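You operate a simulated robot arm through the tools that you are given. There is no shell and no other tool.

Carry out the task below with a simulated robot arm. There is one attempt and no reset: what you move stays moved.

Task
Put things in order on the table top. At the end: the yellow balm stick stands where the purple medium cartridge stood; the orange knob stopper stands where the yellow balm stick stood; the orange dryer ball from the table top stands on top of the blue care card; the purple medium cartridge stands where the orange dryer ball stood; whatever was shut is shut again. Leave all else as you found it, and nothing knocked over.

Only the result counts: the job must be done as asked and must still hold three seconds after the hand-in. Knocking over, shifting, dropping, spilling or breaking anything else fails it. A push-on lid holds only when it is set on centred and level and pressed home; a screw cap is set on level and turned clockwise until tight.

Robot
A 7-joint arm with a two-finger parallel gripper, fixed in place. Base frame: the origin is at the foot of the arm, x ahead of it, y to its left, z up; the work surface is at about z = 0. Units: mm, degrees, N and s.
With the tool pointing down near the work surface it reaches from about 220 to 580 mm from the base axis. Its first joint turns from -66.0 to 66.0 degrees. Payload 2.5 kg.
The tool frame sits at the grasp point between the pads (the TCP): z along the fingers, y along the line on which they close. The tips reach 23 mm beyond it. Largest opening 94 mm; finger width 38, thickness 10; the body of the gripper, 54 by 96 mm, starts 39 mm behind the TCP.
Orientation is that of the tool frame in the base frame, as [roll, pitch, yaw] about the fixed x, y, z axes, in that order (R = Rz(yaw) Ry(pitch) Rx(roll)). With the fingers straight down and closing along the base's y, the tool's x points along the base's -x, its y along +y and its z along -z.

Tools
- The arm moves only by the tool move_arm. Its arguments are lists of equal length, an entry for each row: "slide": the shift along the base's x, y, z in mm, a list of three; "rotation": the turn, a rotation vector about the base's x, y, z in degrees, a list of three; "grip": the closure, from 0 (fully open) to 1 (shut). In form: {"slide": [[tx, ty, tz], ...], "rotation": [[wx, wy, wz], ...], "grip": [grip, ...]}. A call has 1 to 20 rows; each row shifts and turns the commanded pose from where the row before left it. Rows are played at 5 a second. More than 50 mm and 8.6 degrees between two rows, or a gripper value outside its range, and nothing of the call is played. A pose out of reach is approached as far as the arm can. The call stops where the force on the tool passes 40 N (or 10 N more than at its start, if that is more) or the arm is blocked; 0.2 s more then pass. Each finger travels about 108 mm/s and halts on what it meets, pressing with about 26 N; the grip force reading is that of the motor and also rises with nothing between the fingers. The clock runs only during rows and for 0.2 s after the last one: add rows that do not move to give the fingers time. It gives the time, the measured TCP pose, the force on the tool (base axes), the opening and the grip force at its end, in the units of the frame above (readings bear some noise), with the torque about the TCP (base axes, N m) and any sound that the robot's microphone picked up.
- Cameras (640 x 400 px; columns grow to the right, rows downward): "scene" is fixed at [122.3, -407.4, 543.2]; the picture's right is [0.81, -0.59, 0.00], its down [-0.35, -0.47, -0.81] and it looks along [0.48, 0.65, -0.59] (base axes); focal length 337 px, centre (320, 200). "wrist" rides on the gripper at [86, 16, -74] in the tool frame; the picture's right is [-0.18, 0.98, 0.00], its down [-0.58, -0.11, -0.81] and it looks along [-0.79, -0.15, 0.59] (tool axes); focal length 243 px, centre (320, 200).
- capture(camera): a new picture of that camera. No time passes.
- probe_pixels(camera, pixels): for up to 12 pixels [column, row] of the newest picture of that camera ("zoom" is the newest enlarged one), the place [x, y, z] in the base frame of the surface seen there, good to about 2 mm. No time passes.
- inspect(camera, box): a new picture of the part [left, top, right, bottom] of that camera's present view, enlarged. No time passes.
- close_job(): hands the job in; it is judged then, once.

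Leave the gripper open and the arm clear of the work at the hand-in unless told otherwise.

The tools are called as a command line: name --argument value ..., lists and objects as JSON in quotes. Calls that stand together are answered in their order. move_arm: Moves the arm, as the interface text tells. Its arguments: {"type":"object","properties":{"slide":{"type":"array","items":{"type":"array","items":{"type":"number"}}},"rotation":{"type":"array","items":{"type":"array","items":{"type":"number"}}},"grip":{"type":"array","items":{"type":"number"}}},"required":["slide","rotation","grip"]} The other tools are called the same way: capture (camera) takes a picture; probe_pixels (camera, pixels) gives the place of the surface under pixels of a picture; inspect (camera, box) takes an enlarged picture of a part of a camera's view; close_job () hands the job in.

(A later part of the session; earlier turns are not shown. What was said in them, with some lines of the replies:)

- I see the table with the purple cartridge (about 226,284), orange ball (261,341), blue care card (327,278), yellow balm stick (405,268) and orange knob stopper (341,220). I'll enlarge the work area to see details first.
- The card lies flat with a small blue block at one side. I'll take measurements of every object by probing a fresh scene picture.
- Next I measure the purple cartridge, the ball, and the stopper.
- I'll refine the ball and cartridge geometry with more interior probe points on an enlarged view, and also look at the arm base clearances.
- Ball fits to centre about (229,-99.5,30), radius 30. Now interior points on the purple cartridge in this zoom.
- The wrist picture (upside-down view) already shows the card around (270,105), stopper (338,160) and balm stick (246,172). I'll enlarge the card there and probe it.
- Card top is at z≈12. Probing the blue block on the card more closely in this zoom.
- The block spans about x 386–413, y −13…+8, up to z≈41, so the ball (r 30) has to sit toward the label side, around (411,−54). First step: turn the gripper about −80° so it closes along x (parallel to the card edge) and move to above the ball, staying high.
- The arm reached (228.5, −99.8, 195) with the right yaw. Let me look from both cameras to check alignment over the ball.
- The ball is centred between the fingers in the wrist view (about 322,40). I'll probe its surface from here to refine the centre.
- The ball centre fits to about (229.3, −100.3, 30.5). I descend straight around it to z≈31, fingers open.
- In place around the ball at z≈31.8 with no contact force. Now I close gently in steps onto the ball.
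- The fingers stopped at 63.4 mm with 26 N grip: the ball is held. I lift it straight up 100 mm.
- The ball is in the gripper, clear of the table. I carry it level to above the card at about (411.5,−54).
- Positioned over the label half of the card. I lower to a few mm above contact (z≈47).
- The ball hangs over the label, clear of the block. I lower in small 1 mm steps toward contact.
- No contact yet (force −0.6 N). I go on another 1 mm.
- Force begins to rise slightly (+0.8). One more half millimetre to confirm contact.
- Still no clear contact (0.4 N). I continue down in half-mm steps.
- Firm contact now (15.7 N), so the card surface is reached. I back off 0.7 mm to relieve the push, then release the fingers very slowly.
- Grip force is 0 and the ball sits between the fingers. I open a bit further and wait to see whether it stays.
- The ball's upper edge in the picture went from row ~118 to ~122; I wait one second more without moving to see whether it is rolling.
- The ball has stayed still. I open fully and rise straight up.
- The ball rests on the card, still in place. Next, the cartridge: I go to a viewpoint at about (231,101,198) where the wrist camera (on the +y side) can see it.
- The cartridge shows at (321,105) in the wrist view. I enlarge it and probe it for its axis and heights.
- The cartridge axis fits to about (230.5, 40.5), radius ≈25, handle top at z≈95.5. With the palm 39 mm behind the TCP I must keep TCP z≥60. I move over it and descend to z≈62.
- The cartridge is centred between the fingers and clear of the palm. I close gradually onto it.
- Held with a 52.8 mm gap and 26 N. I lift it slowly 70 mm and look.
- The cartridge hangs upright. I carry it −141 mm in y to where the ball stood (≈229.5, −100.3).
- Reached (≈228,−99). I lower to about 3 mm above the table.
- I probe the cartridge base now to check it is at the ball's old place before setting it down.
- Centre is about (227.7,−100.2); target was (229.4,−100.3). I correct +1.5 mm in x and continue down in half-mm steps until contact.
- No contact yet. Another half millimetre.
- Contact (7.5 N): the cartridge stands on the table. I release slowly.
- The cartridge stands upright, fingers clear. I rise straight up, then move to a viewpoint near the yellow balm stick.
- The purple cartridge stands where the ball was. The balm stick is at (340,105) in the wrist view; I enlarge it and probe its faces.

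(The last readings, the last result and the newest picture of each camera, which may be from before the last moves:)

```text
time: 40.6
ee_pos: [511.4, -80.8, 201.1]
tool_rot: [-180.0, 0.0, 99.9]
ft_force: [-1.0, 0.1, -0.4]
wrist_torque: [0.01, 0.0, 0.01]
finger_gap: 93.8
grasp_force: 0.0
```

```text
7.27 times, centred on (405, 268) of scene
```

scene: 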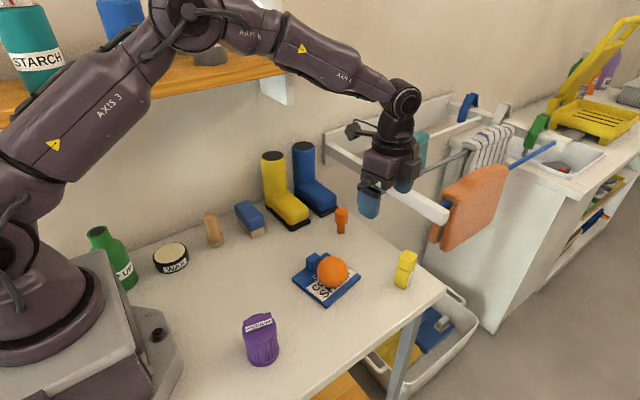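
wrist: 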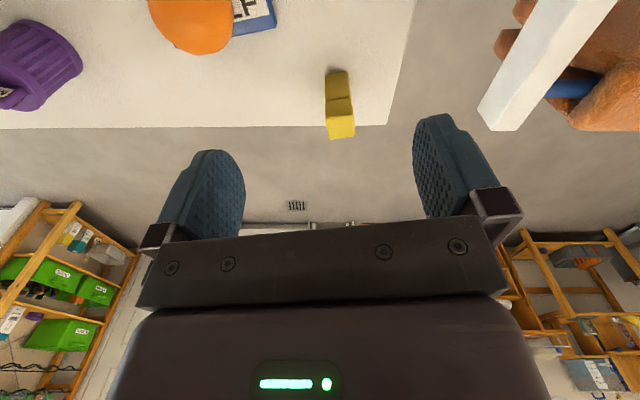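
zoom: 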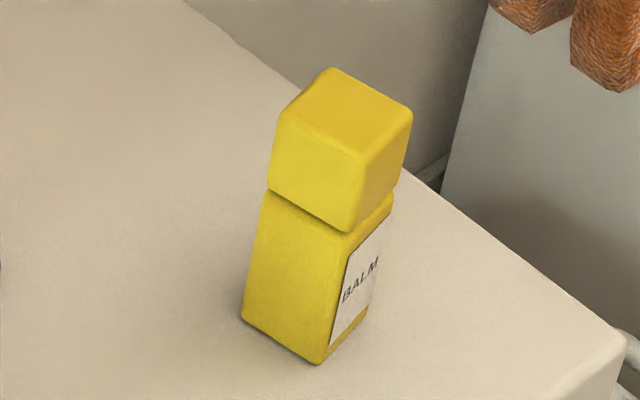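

Now probing the balm stick's corners and faces (scene zoom), to get its centre, yaw and widths.

probe_pixels --camera "zoom" --pixels '[[332, 76], [404, 112], [360, 150], [290, 112], [345, 112], [285, 180], [345, 215], [270, 215], [250, 310], [315, 352], [335, 330], [365, 300]]'

probe_pixels --camera "wrist" --pixels '[[330, 76], [341, 74], [336, 78], [329, 95], [343, 93], [331, 104], [346, 103], [331, 114], [347, 113], [332, 134], [350, 133], [341, 125]]'

```text
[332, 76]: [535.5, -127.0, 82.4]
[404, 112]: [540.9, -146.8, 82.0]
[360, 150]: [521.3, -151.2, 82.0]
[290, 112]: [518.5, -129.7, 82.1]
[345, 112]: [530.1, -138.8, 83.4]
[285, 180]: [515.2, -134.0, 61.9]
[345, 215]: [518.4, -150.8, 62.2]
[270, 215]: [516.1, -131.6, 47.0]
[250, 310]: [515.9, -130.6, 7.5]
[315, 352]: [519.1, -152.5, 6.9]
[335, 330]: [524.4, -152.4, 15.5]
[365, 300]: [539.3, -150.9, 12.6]
```

```text
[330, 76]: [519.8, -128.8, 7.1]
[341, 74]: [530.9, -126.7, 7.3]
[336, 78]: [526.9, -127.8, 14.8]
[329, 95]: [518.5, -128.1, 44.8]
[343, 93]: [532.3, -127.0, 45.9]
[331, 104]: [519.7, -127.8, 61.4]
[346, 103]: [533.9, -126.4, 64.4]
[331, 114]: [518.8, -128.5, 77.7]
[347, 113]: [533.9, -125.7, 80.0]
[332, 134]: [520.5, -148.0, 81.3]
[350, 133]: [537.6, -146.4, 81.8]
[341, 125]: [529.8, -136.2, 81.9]
```

The stick is ≈23×25 mm, centre ≈(528.3,−139.6), yaw ≈10°, matching the gripper's closing line. I check how close the white rack beam and orange towels are.

probe_pixels --camera "wrist" --pixels '[[485, 118], [500, 125], [540, 60], [505, 45], [525, 10], [575, 88], [600, 110], [383, 122]]'

probe_pixels --camera "scene" --pixels '[[445, 215], [440, 205], [400, 190], [350, 165], [455, 245], [445, 240], [470, 200], [440, 300]]'

```text
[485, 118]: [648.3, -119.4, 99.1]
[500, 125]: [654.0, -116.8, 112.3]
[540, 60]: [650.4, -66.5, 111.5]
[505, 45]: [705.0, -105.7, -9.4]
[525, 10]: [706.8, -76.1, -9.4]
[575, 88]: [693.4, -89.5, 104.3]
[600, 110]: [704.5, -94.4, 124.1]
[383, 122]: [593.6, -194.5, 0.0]
```

```text
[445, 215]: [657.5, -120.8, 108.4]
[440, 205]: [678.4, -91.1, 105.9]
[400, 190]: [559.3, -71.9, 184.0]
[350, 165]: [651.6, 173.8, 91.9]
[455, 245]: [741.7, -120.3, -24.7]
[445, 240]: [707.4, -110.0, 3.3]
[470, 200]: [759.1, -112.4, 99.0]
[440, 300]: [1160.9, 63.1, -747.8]
```

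The rack beam starts at x≈648, well clear. I move over the balm stick and descend with open fingers to z≈47 (palm stays above its 82 mm top).

move_arm --slide '[[5, -15, 0], [6, -22, 0], [6.3, -22.3, 0], [0, 0, -20], [0, 0, -30], [0, 0, -35], [0, 0, -30], [0, 0, -20], [0, 0, -10], [0, 0, -5], [0, 0, -3.5], [0, 0, 0]]' --rotation '[[0, 0, 0], [0, 0, 0], [0, 0, 0], [0, 0, 0], [0, 0, 0], [0, 0, 0], [0, 0, 0], [0, 0, 0], [0, 0, 0], [0, 0, 0], [0, 0, 0], [0, 0, 0]]' --grip '[0, 0, 0, 0, 0, 0, 0, 0, 0, 0, 0, 0]'

capture --camera "wrist"

inspect --camera "scene" --box '[350, 180, 470, 300]'

```text
time: 43.2
ee_pos: [527.0, -139.5, 47.3]
tool_rot: [-180.0, -0.1, 100.0]
ft_force: [-1.0, 0.2, 0.5]
wrist_torque: [0.02, -0.02, -0.01]
finger_gap: 94.3
grasp_force: 0.0
```

```text
taken
```

wrist: 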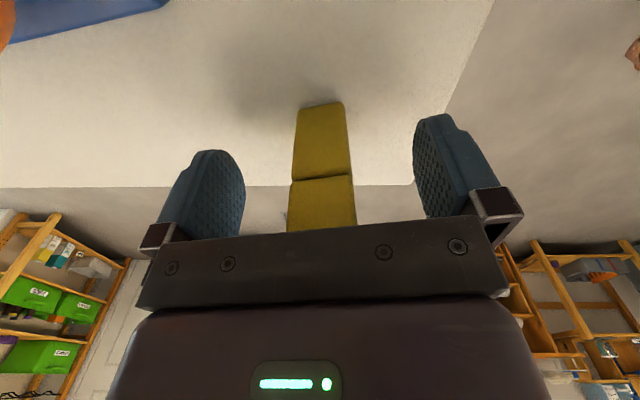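

```text
3.33 times, centred on (410, 240) of scene
```

zoom: 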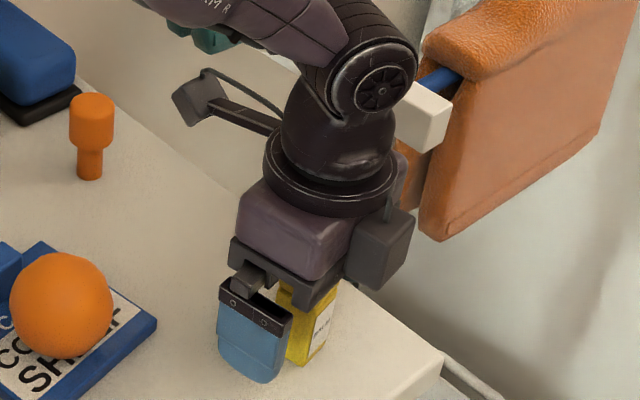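

Alignment looks good: the stick stands between the pads with palm clear. I close gradually.

move_arm --slide '[[0, 0, 0], [0, 0, 0], [0, 0, 0], [0, 0, 0], [0, 0, 0], [0, 0, 0], [0, 0, 0], [0, 0, 0], [0, 0, 0], [0, 0, 0]]' --rotation '[[0, 0, 0], [0, 0, 0], [0, 0, 0], [0, 0, 0], [0, 0, 0], [0, 0, 0], [0, 0, 0], [0, 0, 0], [0, 0, 0], [0, 0, 0]]' --grip '[0.25, 0.45, 0.6, 0.67, 0.71, 0.74, 0.77, 0.8, 0.9, 0.9]'

capture --camera "wrist"

```text
time: 45.4
ee_pos: [527.8, -138.4, 47.4]
tool_rot: [180.0, 0.1, 100.0]
ft_force: [-0.4, 0.2, 0.4]
wrist_torque: [0.03, 0.0, -0.03]
finger_gap: 27.3
grasp_force: 25.9
```

```text
taken
```

wrist: 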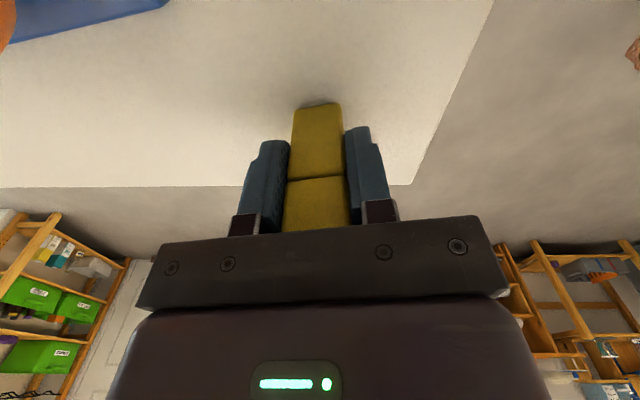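

Held at a 27.3 mm gap (so the stick is ~27 mm wide and its original centre was ≈(530,−139.6)). I lift it 15 mm first and check that cap and body come up together.

move_arm --slide '[[0, 0, 2], [0, 0, 5], [0, 0, 8], [0, 0, 0]]' --rotation '[[0, 0, 0], [0, 0, 0], [0, 0, 0], [0, 0, 0]]' --grip '[0.9, 0.9, 0.9, 0.9]'

capture --camera "wrist"

inspect --camera "scene" --box '[370, 200, 450, 300]'

```text
time: 46.4
ee_pos: [527.1, -138.4, 63.6]
tool_rot: [-180.0, -0.1, 100.0]
ft_force: [0.2, -0.8, -0.5]
wrist_torque: [-0.01, 0.0, 0.01]
finger_gap: 27.4
grasp_force: 26.6
```

```text
taken
```

wrist: 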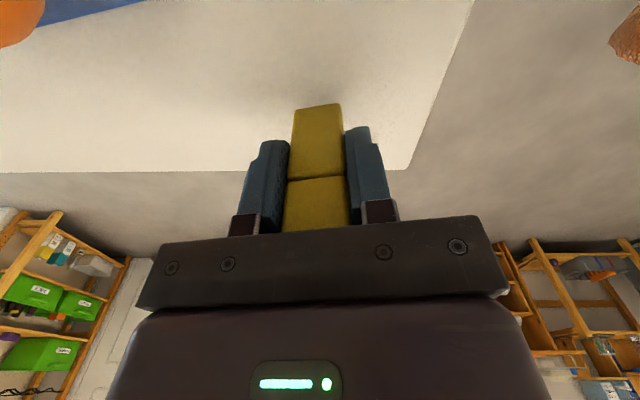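

```text
4.00 times, centred on (410, 250) of scene
```

zoom: 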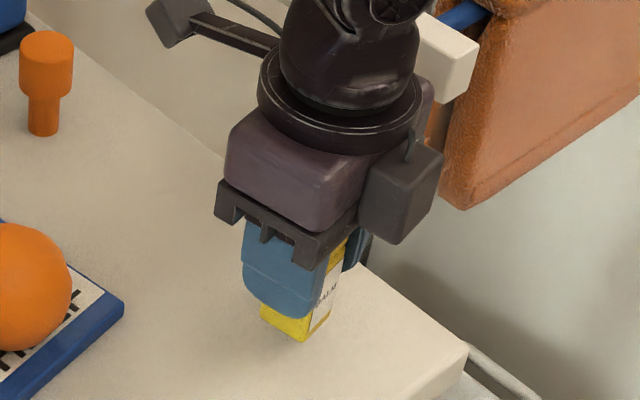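

Cap and body rise together. I lift 100 mm more and carry it to the cartridge's old place (230.5, 40.5), passing well above the ball.

move_arm --slide '[[0, 0, 15], [0, 0, 30], [0, 0, 35], [0, 0, 20], [-17.8, 10.1, 0], [-30, 18, 0], [-35, 21, 0], [-40, 24, 0], [-40, 24, 0], [-40, 24, 0], [-35, 21, 0], [-30, 18, 0], [-20, 13, 0], [-10, 7, 0], [0, 0, 0], [0, 0, 0]]' --rotation '[[0, 0, 0], [0, 0, 0], [0, 0, 0], [0, 0, 0], [0, 0, 0], [0, 0, 0], [0, 0, 0], [0, 0, 0], [0, 0, 0], [0, 0, 0], [0, 0, 0], [0, 0, 0], [0, 0, 0], [0, 0, 0], [0, 0, 0], [0, 0, 0]]' --grip '[0.9, 0.9, 0.9, 0.9, 0.9, 0.9, 0.9, 0.9, 0.9, 0.9, 0.9, 0.9, 0.9, 0.9, 0.9, 0.9]'

capture --camera "scene"

```text
time: 49.8
ee_pos: [231.5, 41.2, 163.9]
tool_rot: [-179.9, 0.0, 100.0]
ft_force: [-0.6, -0.5, -0.1]
wrist_torque: [0.01, 0.0, -0.01]
finger_gap: 27.4
grasp_force: 26.3
```

```text
taken
```

scene: 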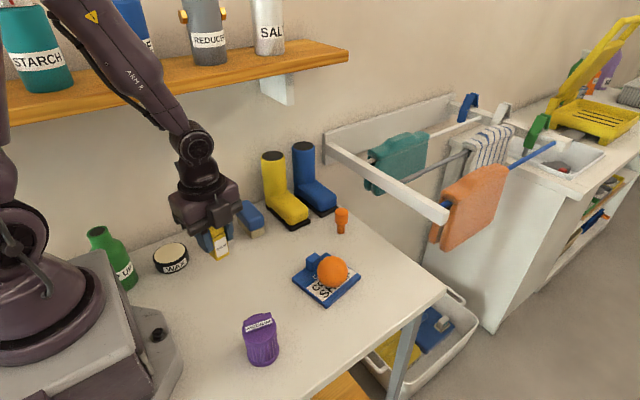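

Over the target. I lower to about 3 mm above the table.

move_arm --slide '[[0, 0, -20], [0, 0, -30], [0, 0, -30], [0, 0, -18], [0, 0, -9], [0, 0, -3], [0, 0, -1.5], [0, 0, 0]]' --rotation '[[0, 0, 0], [0, 0, 0], [0, 0, 0], [0, 0, 0], [0, 0, 0], [0, 0, 0], [0, 0, 0], [0, 0, 0]]' --grip '[0.9, 0.9, 0.9, 0.9, 0.9, 0.9, 0.9, 0.9]'

capture --camera "wrist"

inspect --camera "scene" --box '[170, 200, 290, 320]'

```text
time: 51.6
ee_pos: [229.8, 41.5, 50.5]
tool_rot: [-179.9, 0.0, 100.0]
ft_force: [-0.8, 0.3, -0.8]
wrist_torque: [-0.01, -0.03, 0.01]
finger_gap: 27.2
grasp_force: 25.8
```

```text
taken
```

wrist: 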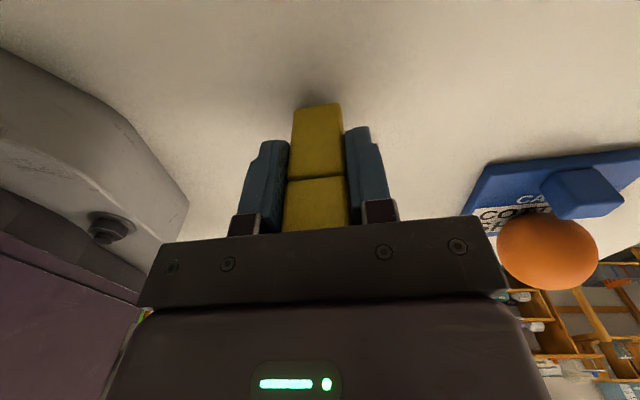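

```text
3.33 times, centred on (230, 260) of scene
```

zoom: 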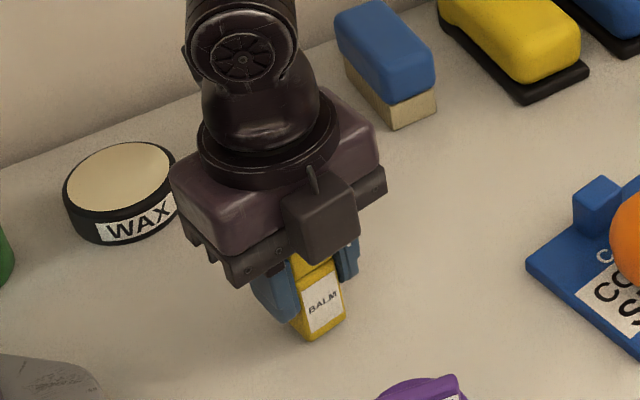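

I probe the stick's faces near its foot to check its centre against (230.5, 40.5).

probe_pixels --camera "wrist" --pixels '[[298, 115], [318, 115], [338, 115], [318, 140]]'

probe_pixels --camera "zoom" --pixels '[[310, 330], [335, 318], [320, 300], [300, 330], [297, 322]]'

move_arm --slide '[[0, 0, -1], [0, 0, -0.5], [0, 0, 0]]' --rotation '[[0, 0, 0], [0, 0, 0], [0, 0, 0]]' --grip '[0.9, 0.9, 0.9]'

```text
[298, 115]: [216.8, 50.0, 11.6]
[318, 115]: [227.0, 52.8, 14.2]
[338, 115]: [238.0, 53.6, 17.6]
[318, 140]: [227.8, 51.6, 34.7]
```

```text
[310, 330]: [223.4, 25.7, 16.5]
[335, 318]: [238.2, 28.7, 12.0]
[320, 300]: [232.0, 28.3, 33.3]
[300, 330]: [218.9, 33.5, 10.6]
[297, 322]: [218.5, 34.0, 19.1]
```

```text
time: 52.4
ee_pos: [230.6, 40.6, 49.2]
tool_rot: [-179.9, -0.1, 100.1]
ft_force: [0.5, -0.5, -0.1]
wrist_torque: [0.0, -0.02, 0.0]
finger_gap: 27.1
grasp_force: 26.2
```

Centre ≈(230,40.3): good. I continue down toward contact in small steps.

move_arm --slide '[[0, 0, -0.5], [0, 0, -0.5], [0, 0, -0.5], [0, 0, 0]]' --rotation '[[0, 0, 0], [0, 0, 0], [0, 0, 0], [0, 0, 0]]' --grip '[0.9, 0.9, 0.9, 0.9]'

```text
time: 53.4
ee_pos: [229.0, 42.4, 48.8]
tool_rot: [-180.0, -0.1, 100.0]
ft_force: [0.2, 0.1, -1.0]
wrist_torque: [0.03, 0.0, 0.02]
finger_gap: 27.4
grasp_force: 26.4
```

move_arm --slide '[[0, 0, -0.5], [0, 0, 0]]' --rotation '[[0, 0, 0], [0, 0, 0]]' --grip '[0.9, 0.9]'

```text
time: 54.0
ee_pos: [230.6, 40.4, 47.0]
tool_rot: [179.8, 0.0, 100.0]
ft_force: [0.0, 0.6, 14.8]
wrist_torque: [-0.02, 0.01, -0.03]
finger_gap: 27.4
grasp_force: 26.1
```

Contact (14.8 N): it stands on the table. I ease up 0.3 mm and release slowly.

move_arm --slide '[[0, 0, 0.3], [0, 0, 0], [0, 0, 0], [0, 0, 0], [0, 0, 0], [0, 0, 0], [0, 0, 0], [0, 0, 0], [0, 0, 0], [0, 0, 0], [0, 0, 0]]' --rotation '[[0, 0, 0], [0, 0, 0], [0, 0, 0], [0, 0, 0], [0, 0, 0], [0, 0, 0], [0, 0, 0], [0, 0, 0], [0, 0, 0], [0, 0, 0], [0, 0, 0]]' --grip '[0.8, 0.74, 0.72, 0.71, 0.7, 0.68, 0.65, 0.55, 0.35, 0.1, 0]'

capture --camera "wrist"

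```text
time: 56.4
ee_pos: [229.2, 40.4, 47.7]
tool_rot: [180.0, 0.0, 99.9]
ft_force: [0.4, 1.2, -0.3]
wrist_torque: [0.03, 0.0, -0.02]
finger_gap: 94.1
grasp_force: 0.1
```

```text
taken
```

wrist: 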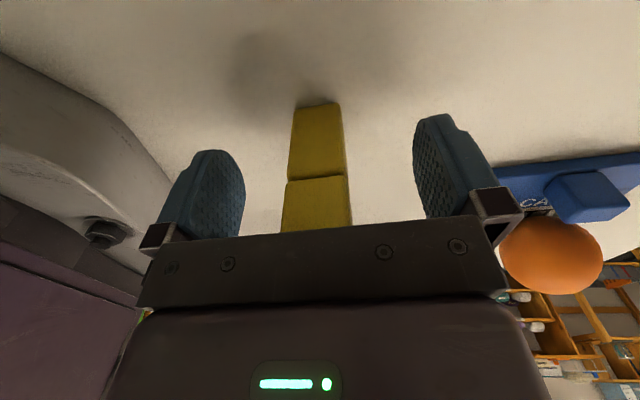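

The balm stick stands. I rise straight up by 155 mm, then survey the stopper and boots.

move_arm --slide '[[0, 0, 8], [0, 0, 22], [0, 0, 35], [0, 0, 40], [0, 0, 35], [0, 0, 15], [0, 0, 0]]' --rotation '[[0, 0, 0], [0, 0, 0], [0, 0, 0], [0, 0, 0], [0, 0, 0], [0, 0, 0], [0, 0, 0]]' --grip '[0, 0, 0, 0, 0, 0, 0]'

capture --camera "scene"

inspect --camera "scene" --box '[240, 130, 370, 250]'

```text
time: 58.0
ee_pos: [230.2, 42.0, 202.0]
tool_rot: [-179.9, -0.1, 100.0]
ft_force: [-0.1, 0.0, -0.4]
wrist_torque: [0.0, 0.03, -0.01]
finger_gap: 94.1
grasp_force: 0.0
```

```text
taken
```

scene: 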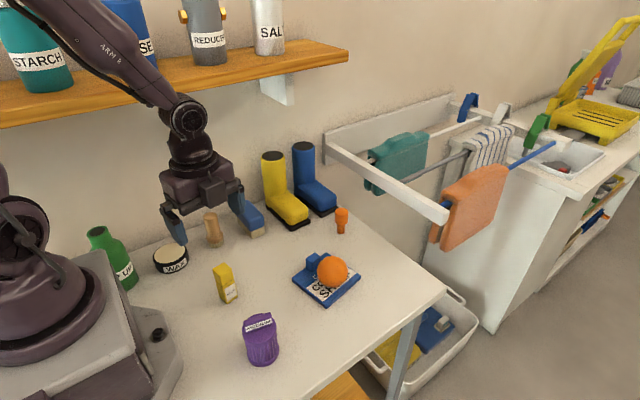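

```text
3.33 times, centred on (305, 190) of scene
```

zoom: 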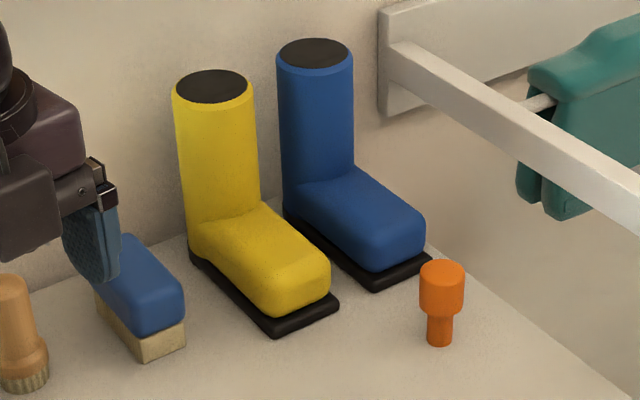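

Now I probe the boots, the sole corners, the beam and the stopper in this zoom.

probe_pixels --camera "zoom" --pixels '[[375, 287], [430, 260], [410, 235], [385, 260], [315, 50], [350, 70], [340, 160], [275, 330], [335, 300], [215, 85], [245, 180], [500, 110]]'

inspect --camera "scene" --box '[320, 195, 365, 245]'

```text
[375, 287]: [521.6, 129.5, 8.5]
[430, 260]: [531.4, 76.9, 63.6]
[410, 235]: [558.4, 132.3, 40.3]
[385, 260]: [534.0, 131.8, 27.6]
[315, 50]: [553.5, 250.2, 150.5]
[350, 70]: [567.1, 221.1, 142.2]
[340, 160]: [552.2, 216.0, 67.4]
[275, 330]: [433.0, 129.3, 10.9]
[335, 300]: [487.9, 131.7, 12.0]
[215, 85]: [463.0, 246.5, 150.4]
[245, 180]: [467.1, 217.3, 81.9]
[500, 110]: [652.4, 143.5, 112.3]
```

```text
8.00 times, centred on (342, 220) of scene
```

zoom: 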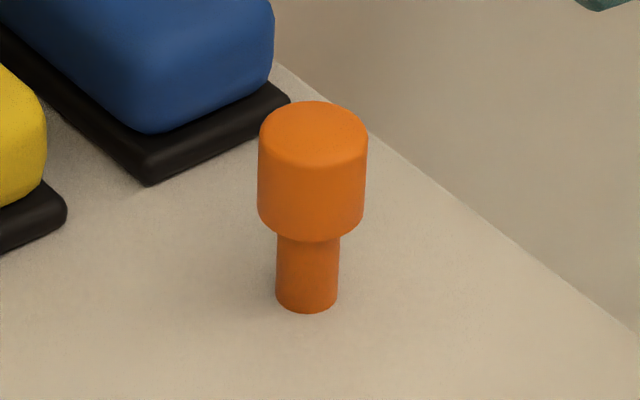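

Boots' soles start at y≈129 and their shafts at y>215, so the present yaw leaves the wrist camera arm clear. Now I fit the stopper's axis.

probe_pixels --camera "zoom" --pixels '[[312, 130], [275, 125], [350, 125], [312, 105], [312, 155], [265, 200], [312, 200], [355, 200], [312, 230], [285, 280], [307, 280], [330, 280]]'

```text
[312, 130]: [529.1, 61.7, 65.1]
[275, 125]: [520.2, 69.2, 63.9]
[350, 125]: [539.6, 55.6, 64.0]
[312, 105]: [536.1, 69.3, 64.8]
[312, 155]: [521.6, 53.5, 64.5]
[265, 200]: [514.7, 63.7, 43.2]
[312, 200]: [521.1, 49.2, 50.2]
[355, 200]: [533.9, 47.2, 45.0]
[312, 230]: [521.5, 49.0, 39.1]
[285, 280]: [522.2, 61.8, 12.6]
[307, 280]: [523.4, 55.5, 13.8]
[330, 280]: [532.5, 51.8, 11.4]
```

Stopper axis ≈(529.2, 61.8), knob ⌀≈29.5 (z 28–65), stem ⌀≈17. I go to a viewpoint at (529, 100, 203) to verify with the wrist camera.

move_arm --slide '[[18.7, 4, 0], [30, 6, 0], [40, 8, 0], [45, 9, 0], [45, 9, 0], [45, 9, 0], [35, 7, 0], [25, 5, 0], [15, 3, 0], [0, 0, 0]]' --rotation '[[0, 0, 0], [0, 0, 0], [0, 0, 0], [0, 0, 0], [0, 0, 0], [0, 0, 0], [0, 0, 0], [0, 0, 0], [0, 0, 0], [0, 0, 0]]' --grip '[0, 0, 0, 0, 0, 0, 0, 0, 0, 0]'

capture --camera "wrist"

capture --camera "scene"

```text
time: 59.5
ee_pos: [458.5, 88.1, 202.3]
tool_rot: [-178.7, 0.2, 102.1]
ft_force: [-2.4, 1.1, -1.9]
wrist_torque: [-0.33, -0.21, 0.31]
finger_gap: 93.9
grasp_force: 0.1
stopped in row 7: the force on the tool passed its limit at 91 N (the readings are from after the stop); the commanded pose is now the measured one
```

```text
taken
```

wrist: 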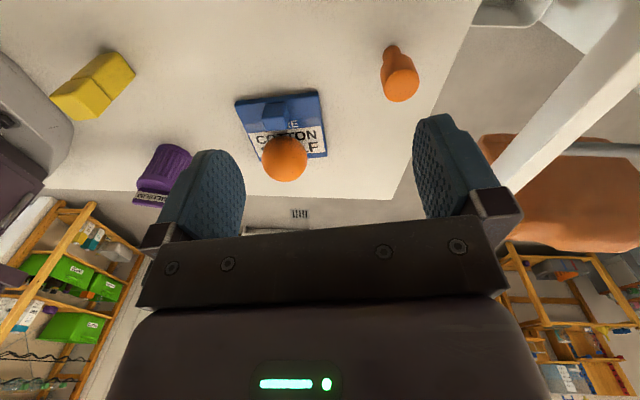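

```text
taken
```

scene: 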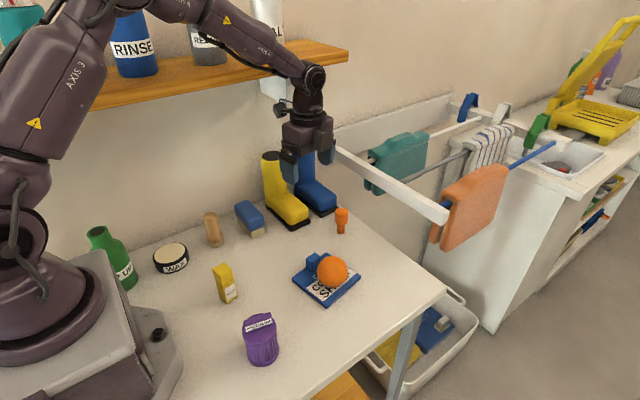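

The arm bumped something at (458,88,202). Nothing on the table seems moved. I look closely at the region around the gripper and the shelf bracket.

inspect --camera "scene" --box '[190, 0, 390, 200]'

probe_pixels --camera "scene" --pixels '[[265, 85], [275, 100], [262, 78], [345, 55], [300, 65], [250, 75], [283, 108], [275, 85], [310, 75], [300, 140], [268, 155], [340, 150]]'

```text
2.00 times, centred on (290, 100) of scene
```

zoom: 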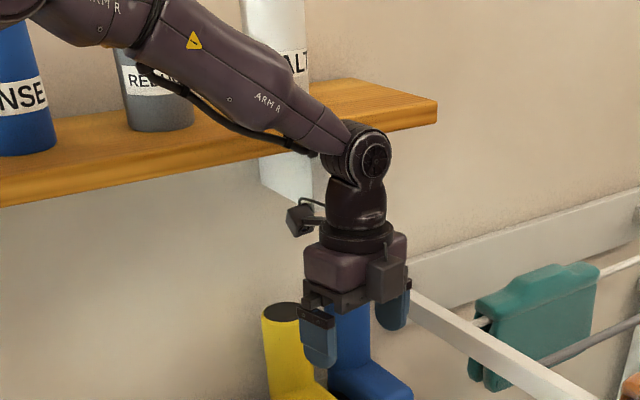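

```text
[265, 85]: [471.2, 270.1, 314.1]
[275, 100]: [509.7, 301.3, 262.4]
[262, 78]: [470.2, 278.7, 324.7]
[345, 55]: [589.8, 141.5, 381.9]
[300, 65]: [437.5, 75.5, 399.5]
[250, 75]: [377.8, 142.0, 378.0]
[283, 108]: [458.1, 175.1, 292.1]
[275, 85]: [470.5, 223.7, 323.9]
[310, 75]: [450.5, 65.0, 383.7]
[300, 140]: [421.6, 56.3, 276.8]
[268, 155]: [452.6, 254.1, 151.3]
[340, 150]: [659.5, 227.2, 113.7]
```

The wrist camera arm (at ≈(458,175,292)) touched the shelf's white bracket at x≈470. I back off in −x, then move to −y, away from the shelf, to y≈0.

move_arm --slide '[[-8, -3, 0], [-10, -10, 0], [-5, -20, 0], [0, -25, 0], [0, -30, 0], [0, 0, 0]]' --rotation '[[0, 0, 0], [0, 0, 0], [0, 0, 0], [0, 0, 0], [0, 0, 0], [0, 0, 0]]' --grip '[0, 0, 0, 0, 0, 0]'

capture --camera "scene"

capture --camera "wrist"

```text
time: 60.9
ee_pos: [436.9, -1.0, 203.0]
tool_rot: [-178.7, 0.2, 102.2]
ft_force: [-0.8, -0.8, -0.3]
wrist_torque: [-0.01, 0.03, 0.0]
finger_gap: 94.0
grasp_force: 0.0
```

```text
taken
```

scene: 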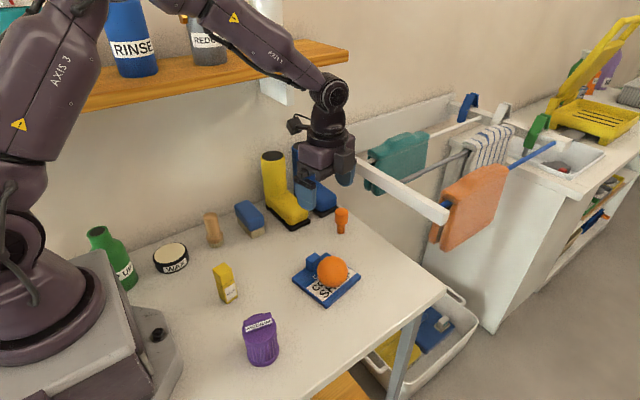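

```text
taken
```

wrist: 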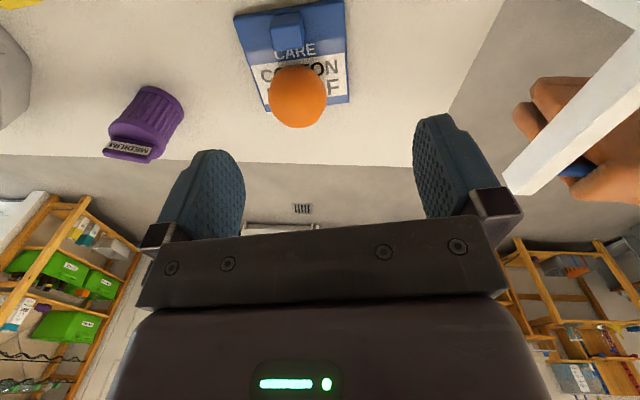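

Free now, and all objects on the table look unchanged. The bump left a small tilt (roll −178.7, yaw 102.2), so I correct the tool's orientation.

move_arm --slide '[[0, 0, 0], [0, 0, 0], [0, 0, 0]]' --rotation '[[0.24, -0.61, -1.1], [0.23, -0.62, -1.1], [0, 0, 0]]' --grip '[0, 0, 0]'

inspect --camera "scene" --box '[0, 0, 360, 140]'

```text
time: 61.7
ee_pos: [435.5, -0.4, 203.1]
tool_rot: [179.9, -0.1, 99.7]
ft_force: [-0.1, 0.0, 0.2]
wrist_torque: [0.02, 0.0, 0.03]
finger_gap: 94.3
grasp_force: 0.0
```

```text
1.78 times, centred on (180, 70) of scene
```

zoom: 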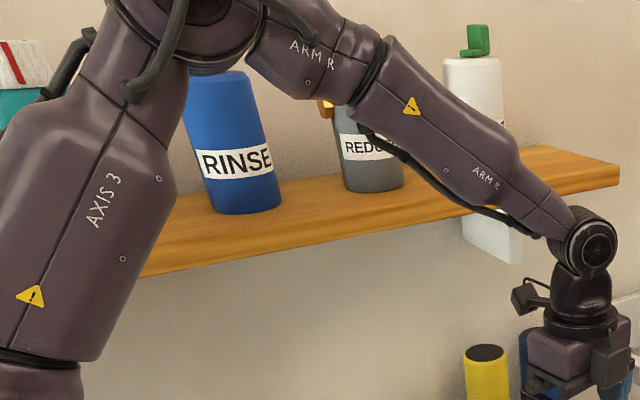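

Orientation is restored and the shelf bottles stand as before. New path: at y≈0 go to x≈529, descend to z≈150 (camera arm then below the bracket), then move in +y over the stopper.

move_arm --slide '[[20, 0, 0], [30, 0, 0], [28, 0, -5], [15.7, 0, -20], [0, 0, -27], [0, 0, 0]]' --rotation '[[0, 0, 0], [0, 0, 0], [0, 0, 0], [0, 0, 0], [0, 0, 0], [0, 0, 0]]' --grip '[0, 0, 0, 0, 0, 0]'

capture --camera "scene"

```text
time: 63.1
ee_pos: [528.5, 0.3, 150.0]
tool_rot: [179.8, -0.1, 99.8]
ft_force: [-0.5, 0.8, 0.0]
wrist_torque: [-0.02, 0.02, -0.02]
finger_gap: 93.9
grasp_force: 0.1
```

```text
taken
```

scene: 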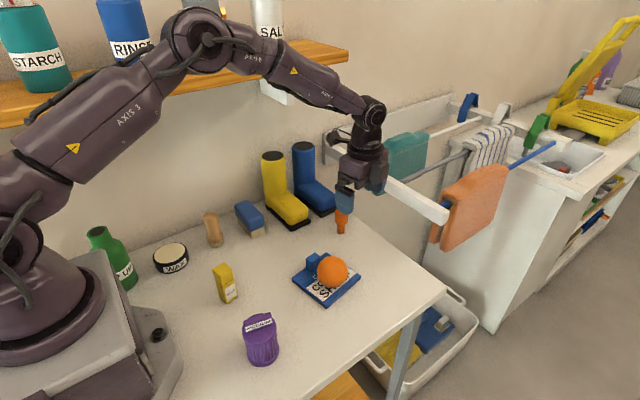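

Clear here. Now I shift +61.5 mm in y in modest steps over the stopper.

move_arm --slide '[[0, 10, 0], [0, 15, 0], [0, 15, 0], [0, 12, 0], [0, 9.5, 0], [0, 0, 0]]' --rotation '[[0, 0, 0], [0, 0, 0], [0, 0, 0], [0, 0, 0], [0, 0, 0], [0, 0, 0]]' --grip '[0, 0, 0, 0, 0, 0]'

capture --camera "wrist"

capture --camera "scene"

```text
time: 64.5
ee_pos: [529.7, 63.1, 150.2]
tool_rot: [180.0, -0.1, 99.9]
ft_force: [0.6, 0.8, -0.2]
wrist_torque: [-0.02, -0.03, 0.01]
finger_gap: 94.0
grasp_force: 0.1
```

```text
taken
```

wrist: 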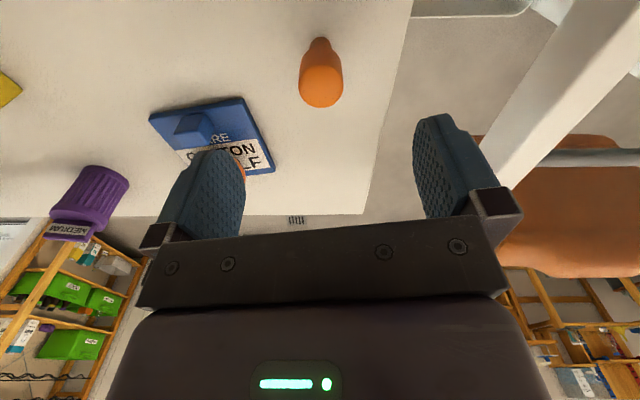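

```text
taken
```

scene: 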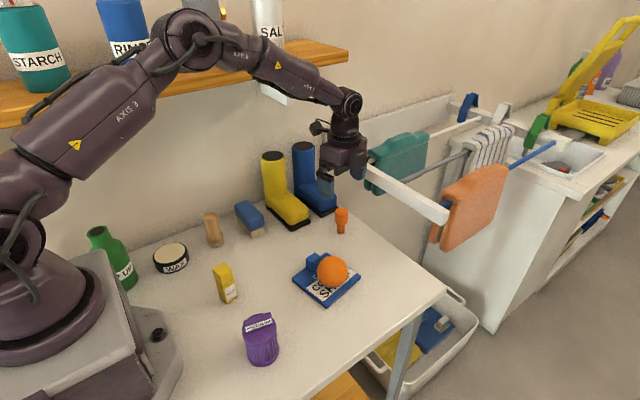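

The stopper shows at (321,75) between the fingers. I probe it from here to refine its axis.

probe_pixels --camera "wrist" --pixels '[[321, 98], [310, 96], [332, 96], [321, 104], [321, 85], [303, 80], [339, 80], [321, 70], [310, 70], [332, 70], [318, 45], [321, 60]]'

inspect --camera "wrist" --box '[280, 25, 360, 115]'

```text
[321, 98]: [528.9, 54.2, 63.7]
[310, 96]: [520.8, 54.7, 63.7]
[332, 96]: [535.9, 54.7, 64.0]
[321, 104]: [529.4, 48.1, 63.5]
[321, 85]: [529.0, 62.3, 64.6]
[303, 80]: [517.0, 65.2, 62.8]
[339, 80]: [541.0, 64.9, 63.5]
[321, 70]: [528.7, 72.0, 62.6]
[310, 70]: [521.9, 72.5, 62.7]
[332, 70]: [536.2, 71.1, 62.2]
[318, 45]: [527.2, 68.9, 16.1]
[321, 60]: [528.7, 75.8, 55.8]
```

```text
4.44 times, centred on (320, 70) of wrist
```

zoom: 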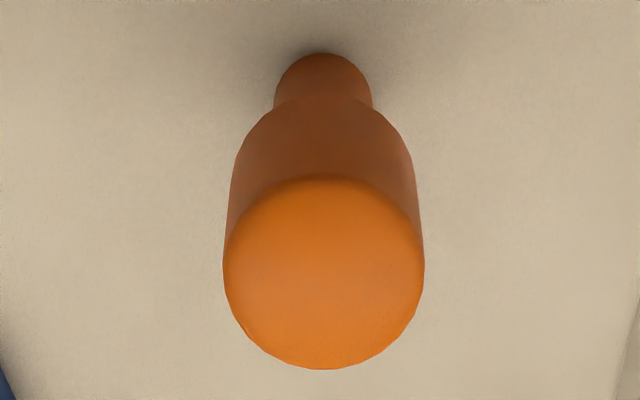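

Axis confirmed at ≈(529, 62). I descend around the knob to z≈46.

move_arm --slide '[[0, 0.4, -15], [0, 0, -22], [0, 0, -22], [0, 0, -20], [0, 0, -14], [0, 0, -8], [0, 0, -3], [0, 0, 0]]' --rotation '[[0, 0, 0], [0, 0, 0], [0, 0, 0], [0, 0, 0], [0, 0, 0], [0, 0, 0], [0, 0, 0], [0, 0, 0]]' --grip '[0, 0, 0, 0, 0, 0, 0, 0]'

capture --camera "wrist"

inspect --camera "scene" --box '[270, 120, 410, 250]'

```text
time: 66.3
ee_pos: [529.9, 61.4, 43.8]
tool_rot: [180.0, -0.1, 99.7]
ft_force: [0.0, -0.4, 0.3]
wrist_torque: [0.05, 0.03, 0.01]
finger_gap: 93.8
grasp_force: 0.1
```

```text
taken
```

wrist: 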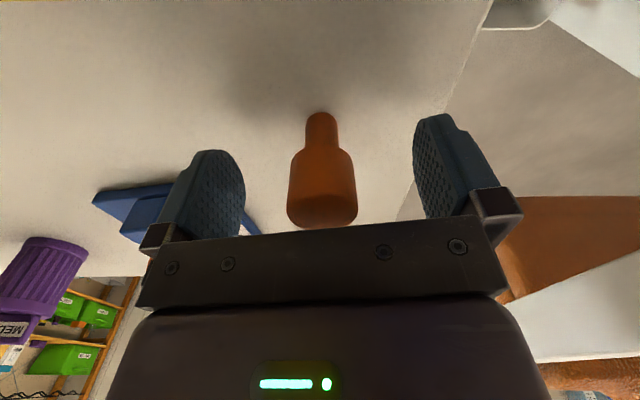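

```text
3.08 times, centred on (340, 185) of scene
```

zoom: 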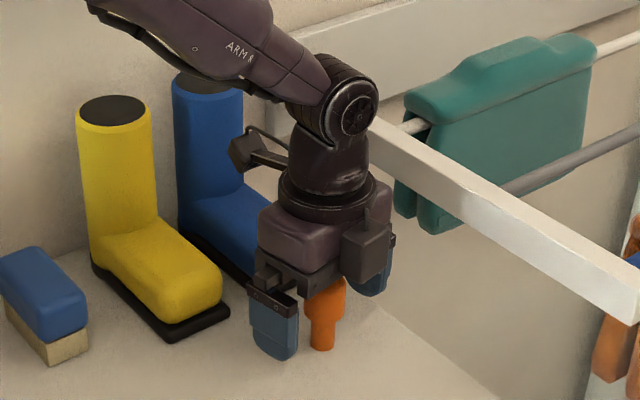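

The knob sits ~2 mm to +x of the finger midline (picture column 322 vs 318), so I shift +1.7 mm and close gradually.

move_arm --slide '[[1.7, 0, 0], [0, 0, 0], [0, 0, 0], [0, 0, 0], [0, 0, 0], [0, 0, 0], [0, 0, 0], [0, 0, 0], [0, 0, 0], [0, 0, 0]]' --rotation '[[0, 0, 0], [0, 0, 0], [0, 0, 0], [0, 0, 0], [0, 0, 0], [0, 0, 0], [0, 0, 0], [0, 0, 0], [0, 0, 0], [0, 0, 0]]' --grip '[0.2, 0.4, 0.55, 0.62, 0.65, 0.67, 0.69, 0.72, 0.85, 0.85]'

capture --camera "wrist"

```text
time: 68.5
ee_pos: [530.5, 60.9, 46.1]
tool_rot: [179.9, -0.1, 99.8]
ft_force: [-0.3, 0.3, -0.5]
wrist_torque: [0.02, 0.0, -0.02]
finger_gap: 30.5
grasp_force: 25.9
```

```text
taken
```

wrist: 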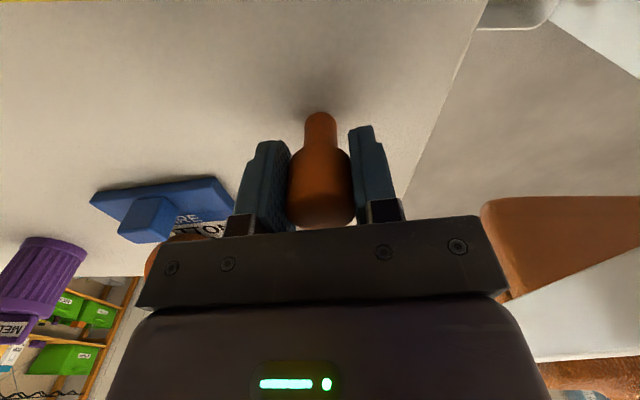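

Knob is held (30.5 mm, 26 N). I lift it 70 mm straight up.

move_arm --slide '[[0, 0, 3], [0, 0, 7], [0, 0, 15], [0, 0, 20], [0, 0, 20], [0, 0, 5], [0, 0, 0]]' --rotation '[[0, 0, 0], [0, 0, 0], [0, 0, 0], [0, 0, 0], [0, 0, 0], [0, 0, 0], [0, 0, 0]]' --grip '[0.85, 0.85, 0.85, 0.85, 0.85, 0.85, 0.85]'

capture --camera "wrist"

```text
time: 70.1
ee_pos: [530.0, 60.7, 115.7]
tool_rot: [-179.9, 0.0, 99.8]
ft_force: [-0.4, -0.1, -0.3]
wrist_torque: [0.0, 0.0, 0.01]
finger_gap: 31.0
grasp_force: 25.9
```

```text
taken
```

wrist: 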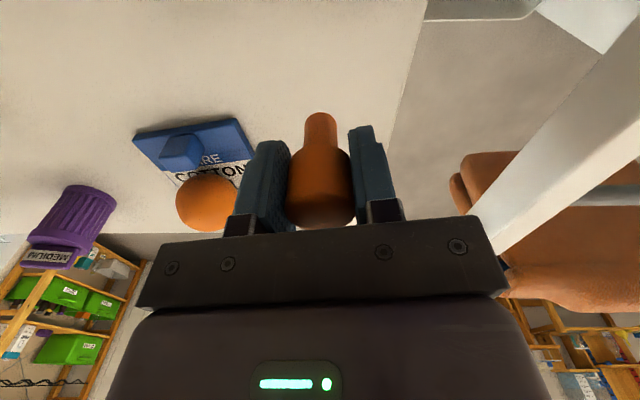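

The stopper hangs straight in the gripper. I carry it −201 mm in y to the balm stick's old place (≈530, −139.6).

move_arm --slide '[[0, -15, 0], [0, -28, 0], [0, -35, 0], [0, -38, 0], [-0.7, -35, 0], [0, -28, 0], [0, -15, 0], [0, -7.6, 0], [0, 0, 0], [0, 0, 0]]' --rotation '[[0, 0, 0], [0, 0, 0], [0, 0, 0], [0, 0, 0], [0, 0, 0], [0, 0, 0], [0, 0, 0], [0, 0, 0], [0, 0, 0], [0, 0, 0]]' --grip '[0.85, 0.85, 0.85, 0.85, 0.85, 0.85, 0.85, 0.85, 0.85, 0.85]'

capture --camera "scene"

```text
time: 72.3
ee_pos: [530.9, -141.4, 116.7]
tool_rot: [180.0, -0.1, 99.8]
ft_force: [0.4, 0.0, 0.4]
wrist_torque: [-0.03, -0.02, 0.02]
finger_gap: 30.6
grasp_force: 25.7
```

```text
taken
```

scene: 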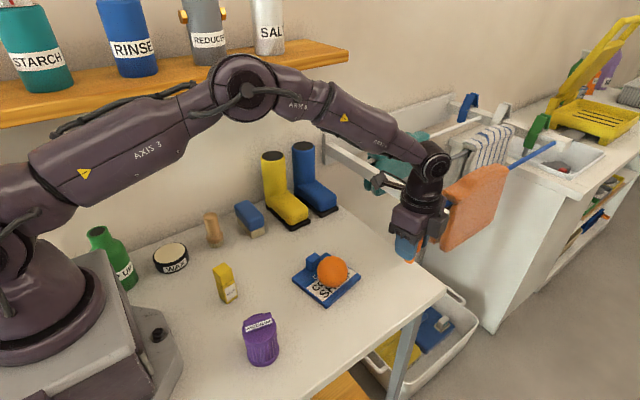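

All else is in place, including the shelf bottles. I lower the stopper to about 3 mm above the table.

move_arm --slide '[[0, 0, -15], [0, 0, -22], [0, 0, -16], [0, 0, -9], [0, 0, -3.5], [0, 0, -1.5], [0, 0, 0]]' --rotation '[[0, 0, 0], [0, 0, 0], [0, 0, 0], [0, 0, 0], [0, 0, 0], [0, 0, 0], [0, 0, 0]]' --grip '[0.85, 0.85, 0.85, 0.85, 0.85, 0.85, 0.85]'

capture --camera "wrist"

inspect --camera "scene" --box '[360, 200, 450, 300]'

```text
time: 73.9
ee_pos: [531.3, -139.7, 49.4]
tool_rot: [179.9, -0.1, 99.9]
ft_force: [-0.4, 0.4, -0.5]
wrist_torque: [0.02, -0.02, 0.04]
finger_gap: 30.5
grasp_force: 26.5
```

```text
taken
```

wrist: 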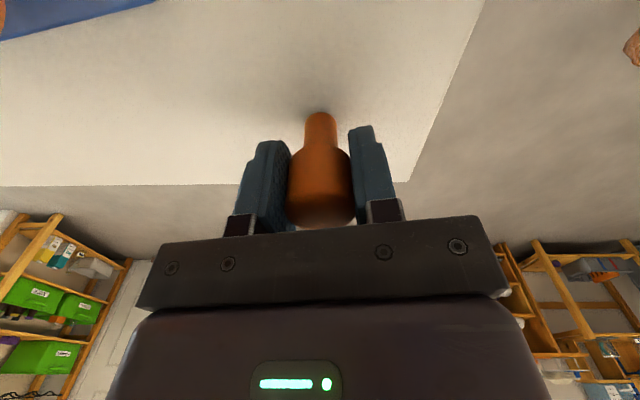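

```text
4.00 times, centred on (405, 250) of scene
```

zoom: 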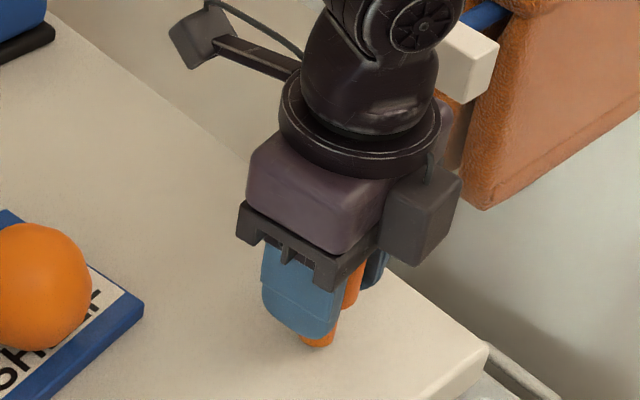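

I probe the stem near its foot for position, and lower another 1.5 mm.

probe_pixels --camera "wrist" --pixels '[[320, 125], [310, 125], [330, 125], [320, 170], [305, 170], [340, 170]]'

move_arm --slide '[[0, 0, -1], [0, 0, -0.5], [0, 0, 0]]' --rotation '[[0, 0, 0], [0, 0, 0], [0, 0, 0]]' --grip '[0.85, 0.85, 0.85]'

```text
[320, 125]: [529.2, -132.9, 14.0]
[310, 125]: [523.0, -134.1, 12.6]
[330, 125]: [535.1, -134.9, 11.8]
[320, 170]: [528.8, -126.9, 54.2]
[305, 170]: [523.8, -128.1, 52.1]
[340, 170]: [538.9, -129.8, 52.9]
```

```text
time: 74.7
ee_pos: [529.8, -140.4, 47.4]
tool_rot: [180.0, -0.1, 99.7]
ft_force: [0.2, 0.8, 0.0]
wrist_torque: [-0.01, 0.0, 0.01]
finger_gap: 30.5
grasp_force: 25.9
```

Stem centre ≈(529,−141.4); target ≈(529.7,−139.7). I correct by (+0.5,+1.6) and continue down.

move_arm --slide '[[0.5, 1.6, 0], [0, 0, -0.5], [0, 0, -0.5], [0, 0, 0]]' --rotation '[[0, 0, 0], [0, 0, 0], [0, 0, 0], [0, 0, 0]]' --grip '[0.85, 0.85, 0.85, 0.85]'

```text
time: 75.7
ee_pos: [531.3, -138.5, 46.3]
tool_rot: [180.0, -0.2, 99.8]
ft_force: [-0.5, 0.1, -0.8]
wrist_torque: [-0.02, 0.02, -0.01]
finger_gap: 30.4
grasp_force: 26.1
```

move_arm --slide '[[0, 0, -0.5], [0, 0, 0]]' --rotation '[[0, 0, 0], [0, 0, 0]]' --grip '[0.85, 0.85]'

```text
time: 76.3
ee_pos: [531.4, -138.4, 46.7]
tool_rot: [-180.0, -0.1, 99.8]
ft_force: [-0.1, -1.6, 0.3]
wrist_torque: [0.0, 0.01, -0.01]
finger_gap: 30.7
grasp_force: 26.1
```

Still free of contact (0.3 N). Another half millimetre.

move_arm --slide '[[0, 0, -0.5], [0, 0, 0]]' --rotation '[[0, 0, 0], [0, 0, 0]]' --grip '[0.85, 0.85]'

```text
time: 76.9
ee_pos: [530.9, -138.3, 45.3]
tool_rot: [180.0, -0.1, 99.8]
ft_force: [-0.1, -0.1, 0.4]
wrist_torque: [-0.04, 0.02, 0.01]
finger_gap: 30.4
grasp_force: 26.0
```

move_arm --slide '[[0, 0, -0.5], [0, 0, 0]]' --rotation '[[0, 0, 0], [0, 0, 0]]' --grip '[0.85, 0.85]'

```text
time: 77.5
ee_pos: [531.6, -138.7, 46.1]
tool_rot: [179.8, 0.0, 99.7]
ft_force: [-0.6, -0.4, 4.5]
wrist_torque: [0.04, 0.01, -0.02]
finger_gap: 30.8
grasp_force: 26.0
```

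Contact (4.5 N): the stem stands on the table. I release slowly.

move_arm --slide '[[0, 0, 0], [0, 0, 0], [0, 0, 0], [0, 0, 0], [0, 0, 0], [0, 0, 0], [0, 0, 0], [0, 0, 0], [0, 0, 0], [0, 0, 0], [0, 0, 0], [0, 0, 0], [0, 0, 0]]' --rotation '[[0, 0, 0], [0, 0, 0], [0, 0, 0], [0, 0, 0], [0, 0, 0], [0, 0, 0], [0, 0, 0], [0, 0, 0], [0, 0, 0], [0, 0, 0], [0, 0, 0], [0, 0, 0], [0, 0, 0]]' --grip '[0.75, 0.7, 0.685, 0.675, 0.67, 0.66, 0.65, 0.62, 0.55, 0.4, 0.2, 0, 0]'

capture --camera "wrist"

```text
time: 80.3
ee_pos: [532.2, -139.2, 45.3]
tool_rot: [180.0, -0.1, 99.8]
ft_force: [0.3, 0.0, 0.3]
wrist_torque: [-0.03, -0.01, 0.0]
finger_gap: 94.1
grasp_force: 0.0
```

```text
taken
```

wrist: 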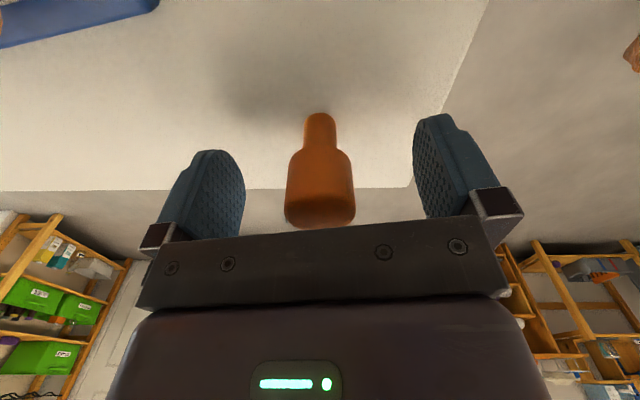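

The stopper stands free. I rise straight up 150 mm, then draw back to a clear place for the final check.

move_arm --slide '[[0, 0, 8], [0, 0, 20], [0, 0, 30], [0, 0, 40], [0, 0, 40], [0, 0, 30], [-30, 0, 10], [-40, 0, 20], [-40, 10, 20], [-40, 10, 20], [-40, 10, 0], [-30, 10, 0], [0, 0, 0]]' --rotation '[[0, 0, 0], [0, 0, 0], [0, 0, 0], [0, 0, 0], [0, 0, 0], [0, 0, 0], [0, 0, 0], [0, 0, 0], [0, 0, 0], [0, 0, 0], [0, 0, 0], [0, 0, 0], [0, 0, 0]]' --grip '[0, 0, 0, 0, 0, 0, 0, 0, 0, 0, 0, 0, 0]'

capture --camera "scene"

capture --camera "wrist"

```text
time: 83.1
ee_pos: [310.3, -98.0, 284.2]
tool_rot: [179.9, 0.0, 99.8]
ft_force: [-1.5, 0.5, -0.3]
wrist_torque: [0.0, 0.0, 0.02]
finger_gap: 94.0
grasp_force: 0.1
```

```text
taken
```

scene: 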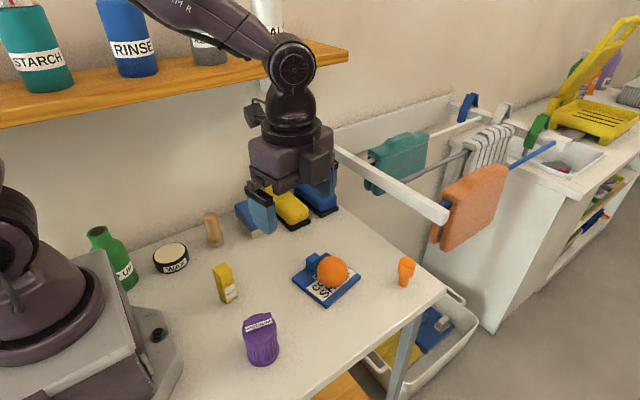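

```text
taken
```

wrist: 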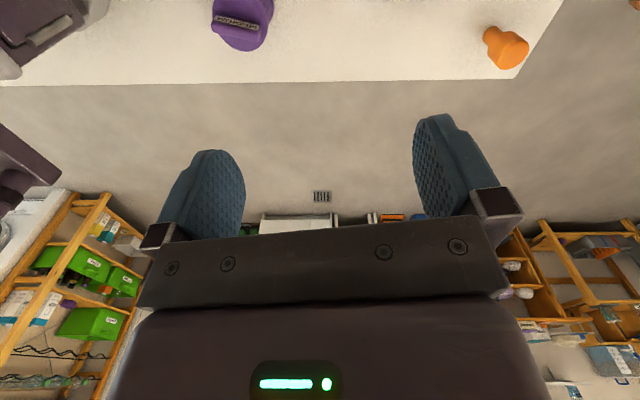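

Everything seems placed. I enlarge the table area and probe the final positions.

inspect --camera "scene" --box '[190, 220, 450, 380]'

probe_pixels --camera "scene" --pixels '[[406, 262], [404, 282], [333, 258], [333, 271], [320, 271], [346, 271], [222, 267], [228, 285], [260, 318], [262, 355], [297, 283], [312, 257]]'

```text
2.46 times, centred on (320, 300) of scene
```

zoom: 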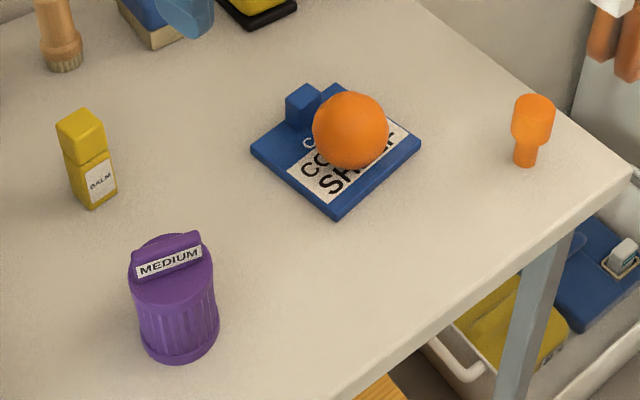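

```text
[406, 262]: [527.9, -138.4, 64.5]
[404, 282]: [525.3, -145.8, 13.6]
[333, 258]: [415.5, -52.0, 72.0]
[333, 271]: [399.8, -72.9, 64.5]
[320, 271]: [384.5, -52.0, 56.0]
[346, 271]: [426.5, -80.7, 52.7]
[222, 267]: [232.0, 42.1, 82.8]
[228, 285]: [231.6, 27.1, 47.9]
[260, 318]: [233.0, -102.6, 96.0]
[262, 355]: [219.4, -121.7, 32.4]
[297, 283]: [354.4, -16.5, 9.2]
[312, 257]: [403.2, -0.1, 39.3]
```

Final positions: stopper ≈(529,−139), balm stick ≈(231,41), cartridge ≈(230,−100), and the ball is resting on the card at ≈(412,−56) with the card unmoved. All of them are upright, the gripper is open and the arm is clear. I hand the job in.

close_job

```text
The job is handed in.
```

All four moves are done and the job is handed in. I don't have the judge's result. My last check, just before hand-in, showed everything upright, the gripper open and the arm clear.

| Object | Final position, x, y (mm) | Where it was asked to go |
|---|---|---|
| Yellow balm stick | about (231, 41) | where the purple cartridge stood |
| Orange knob stopper | about (529, −139) | where the balm stick stood |
| Orange dryer ball | about (412, −56) | on top of the blue care card, which did not move |
| Purple medium cartridge | about (230, −100) | where the ball stood |

- **Bump on the way:** while I was heading for the stopper, the arm ran into something fixed, and the force reached 91 N before the arm stopped. From the positions, it was the wrist camera arm against the white bracket under the shelf. I backed off, straightened the tool and took a lower path. In later pictures the shelf bottles and the table objects stood as before.
- **Shut items:** I opened nothing. The balm stick's cap stayed on while it was moved.
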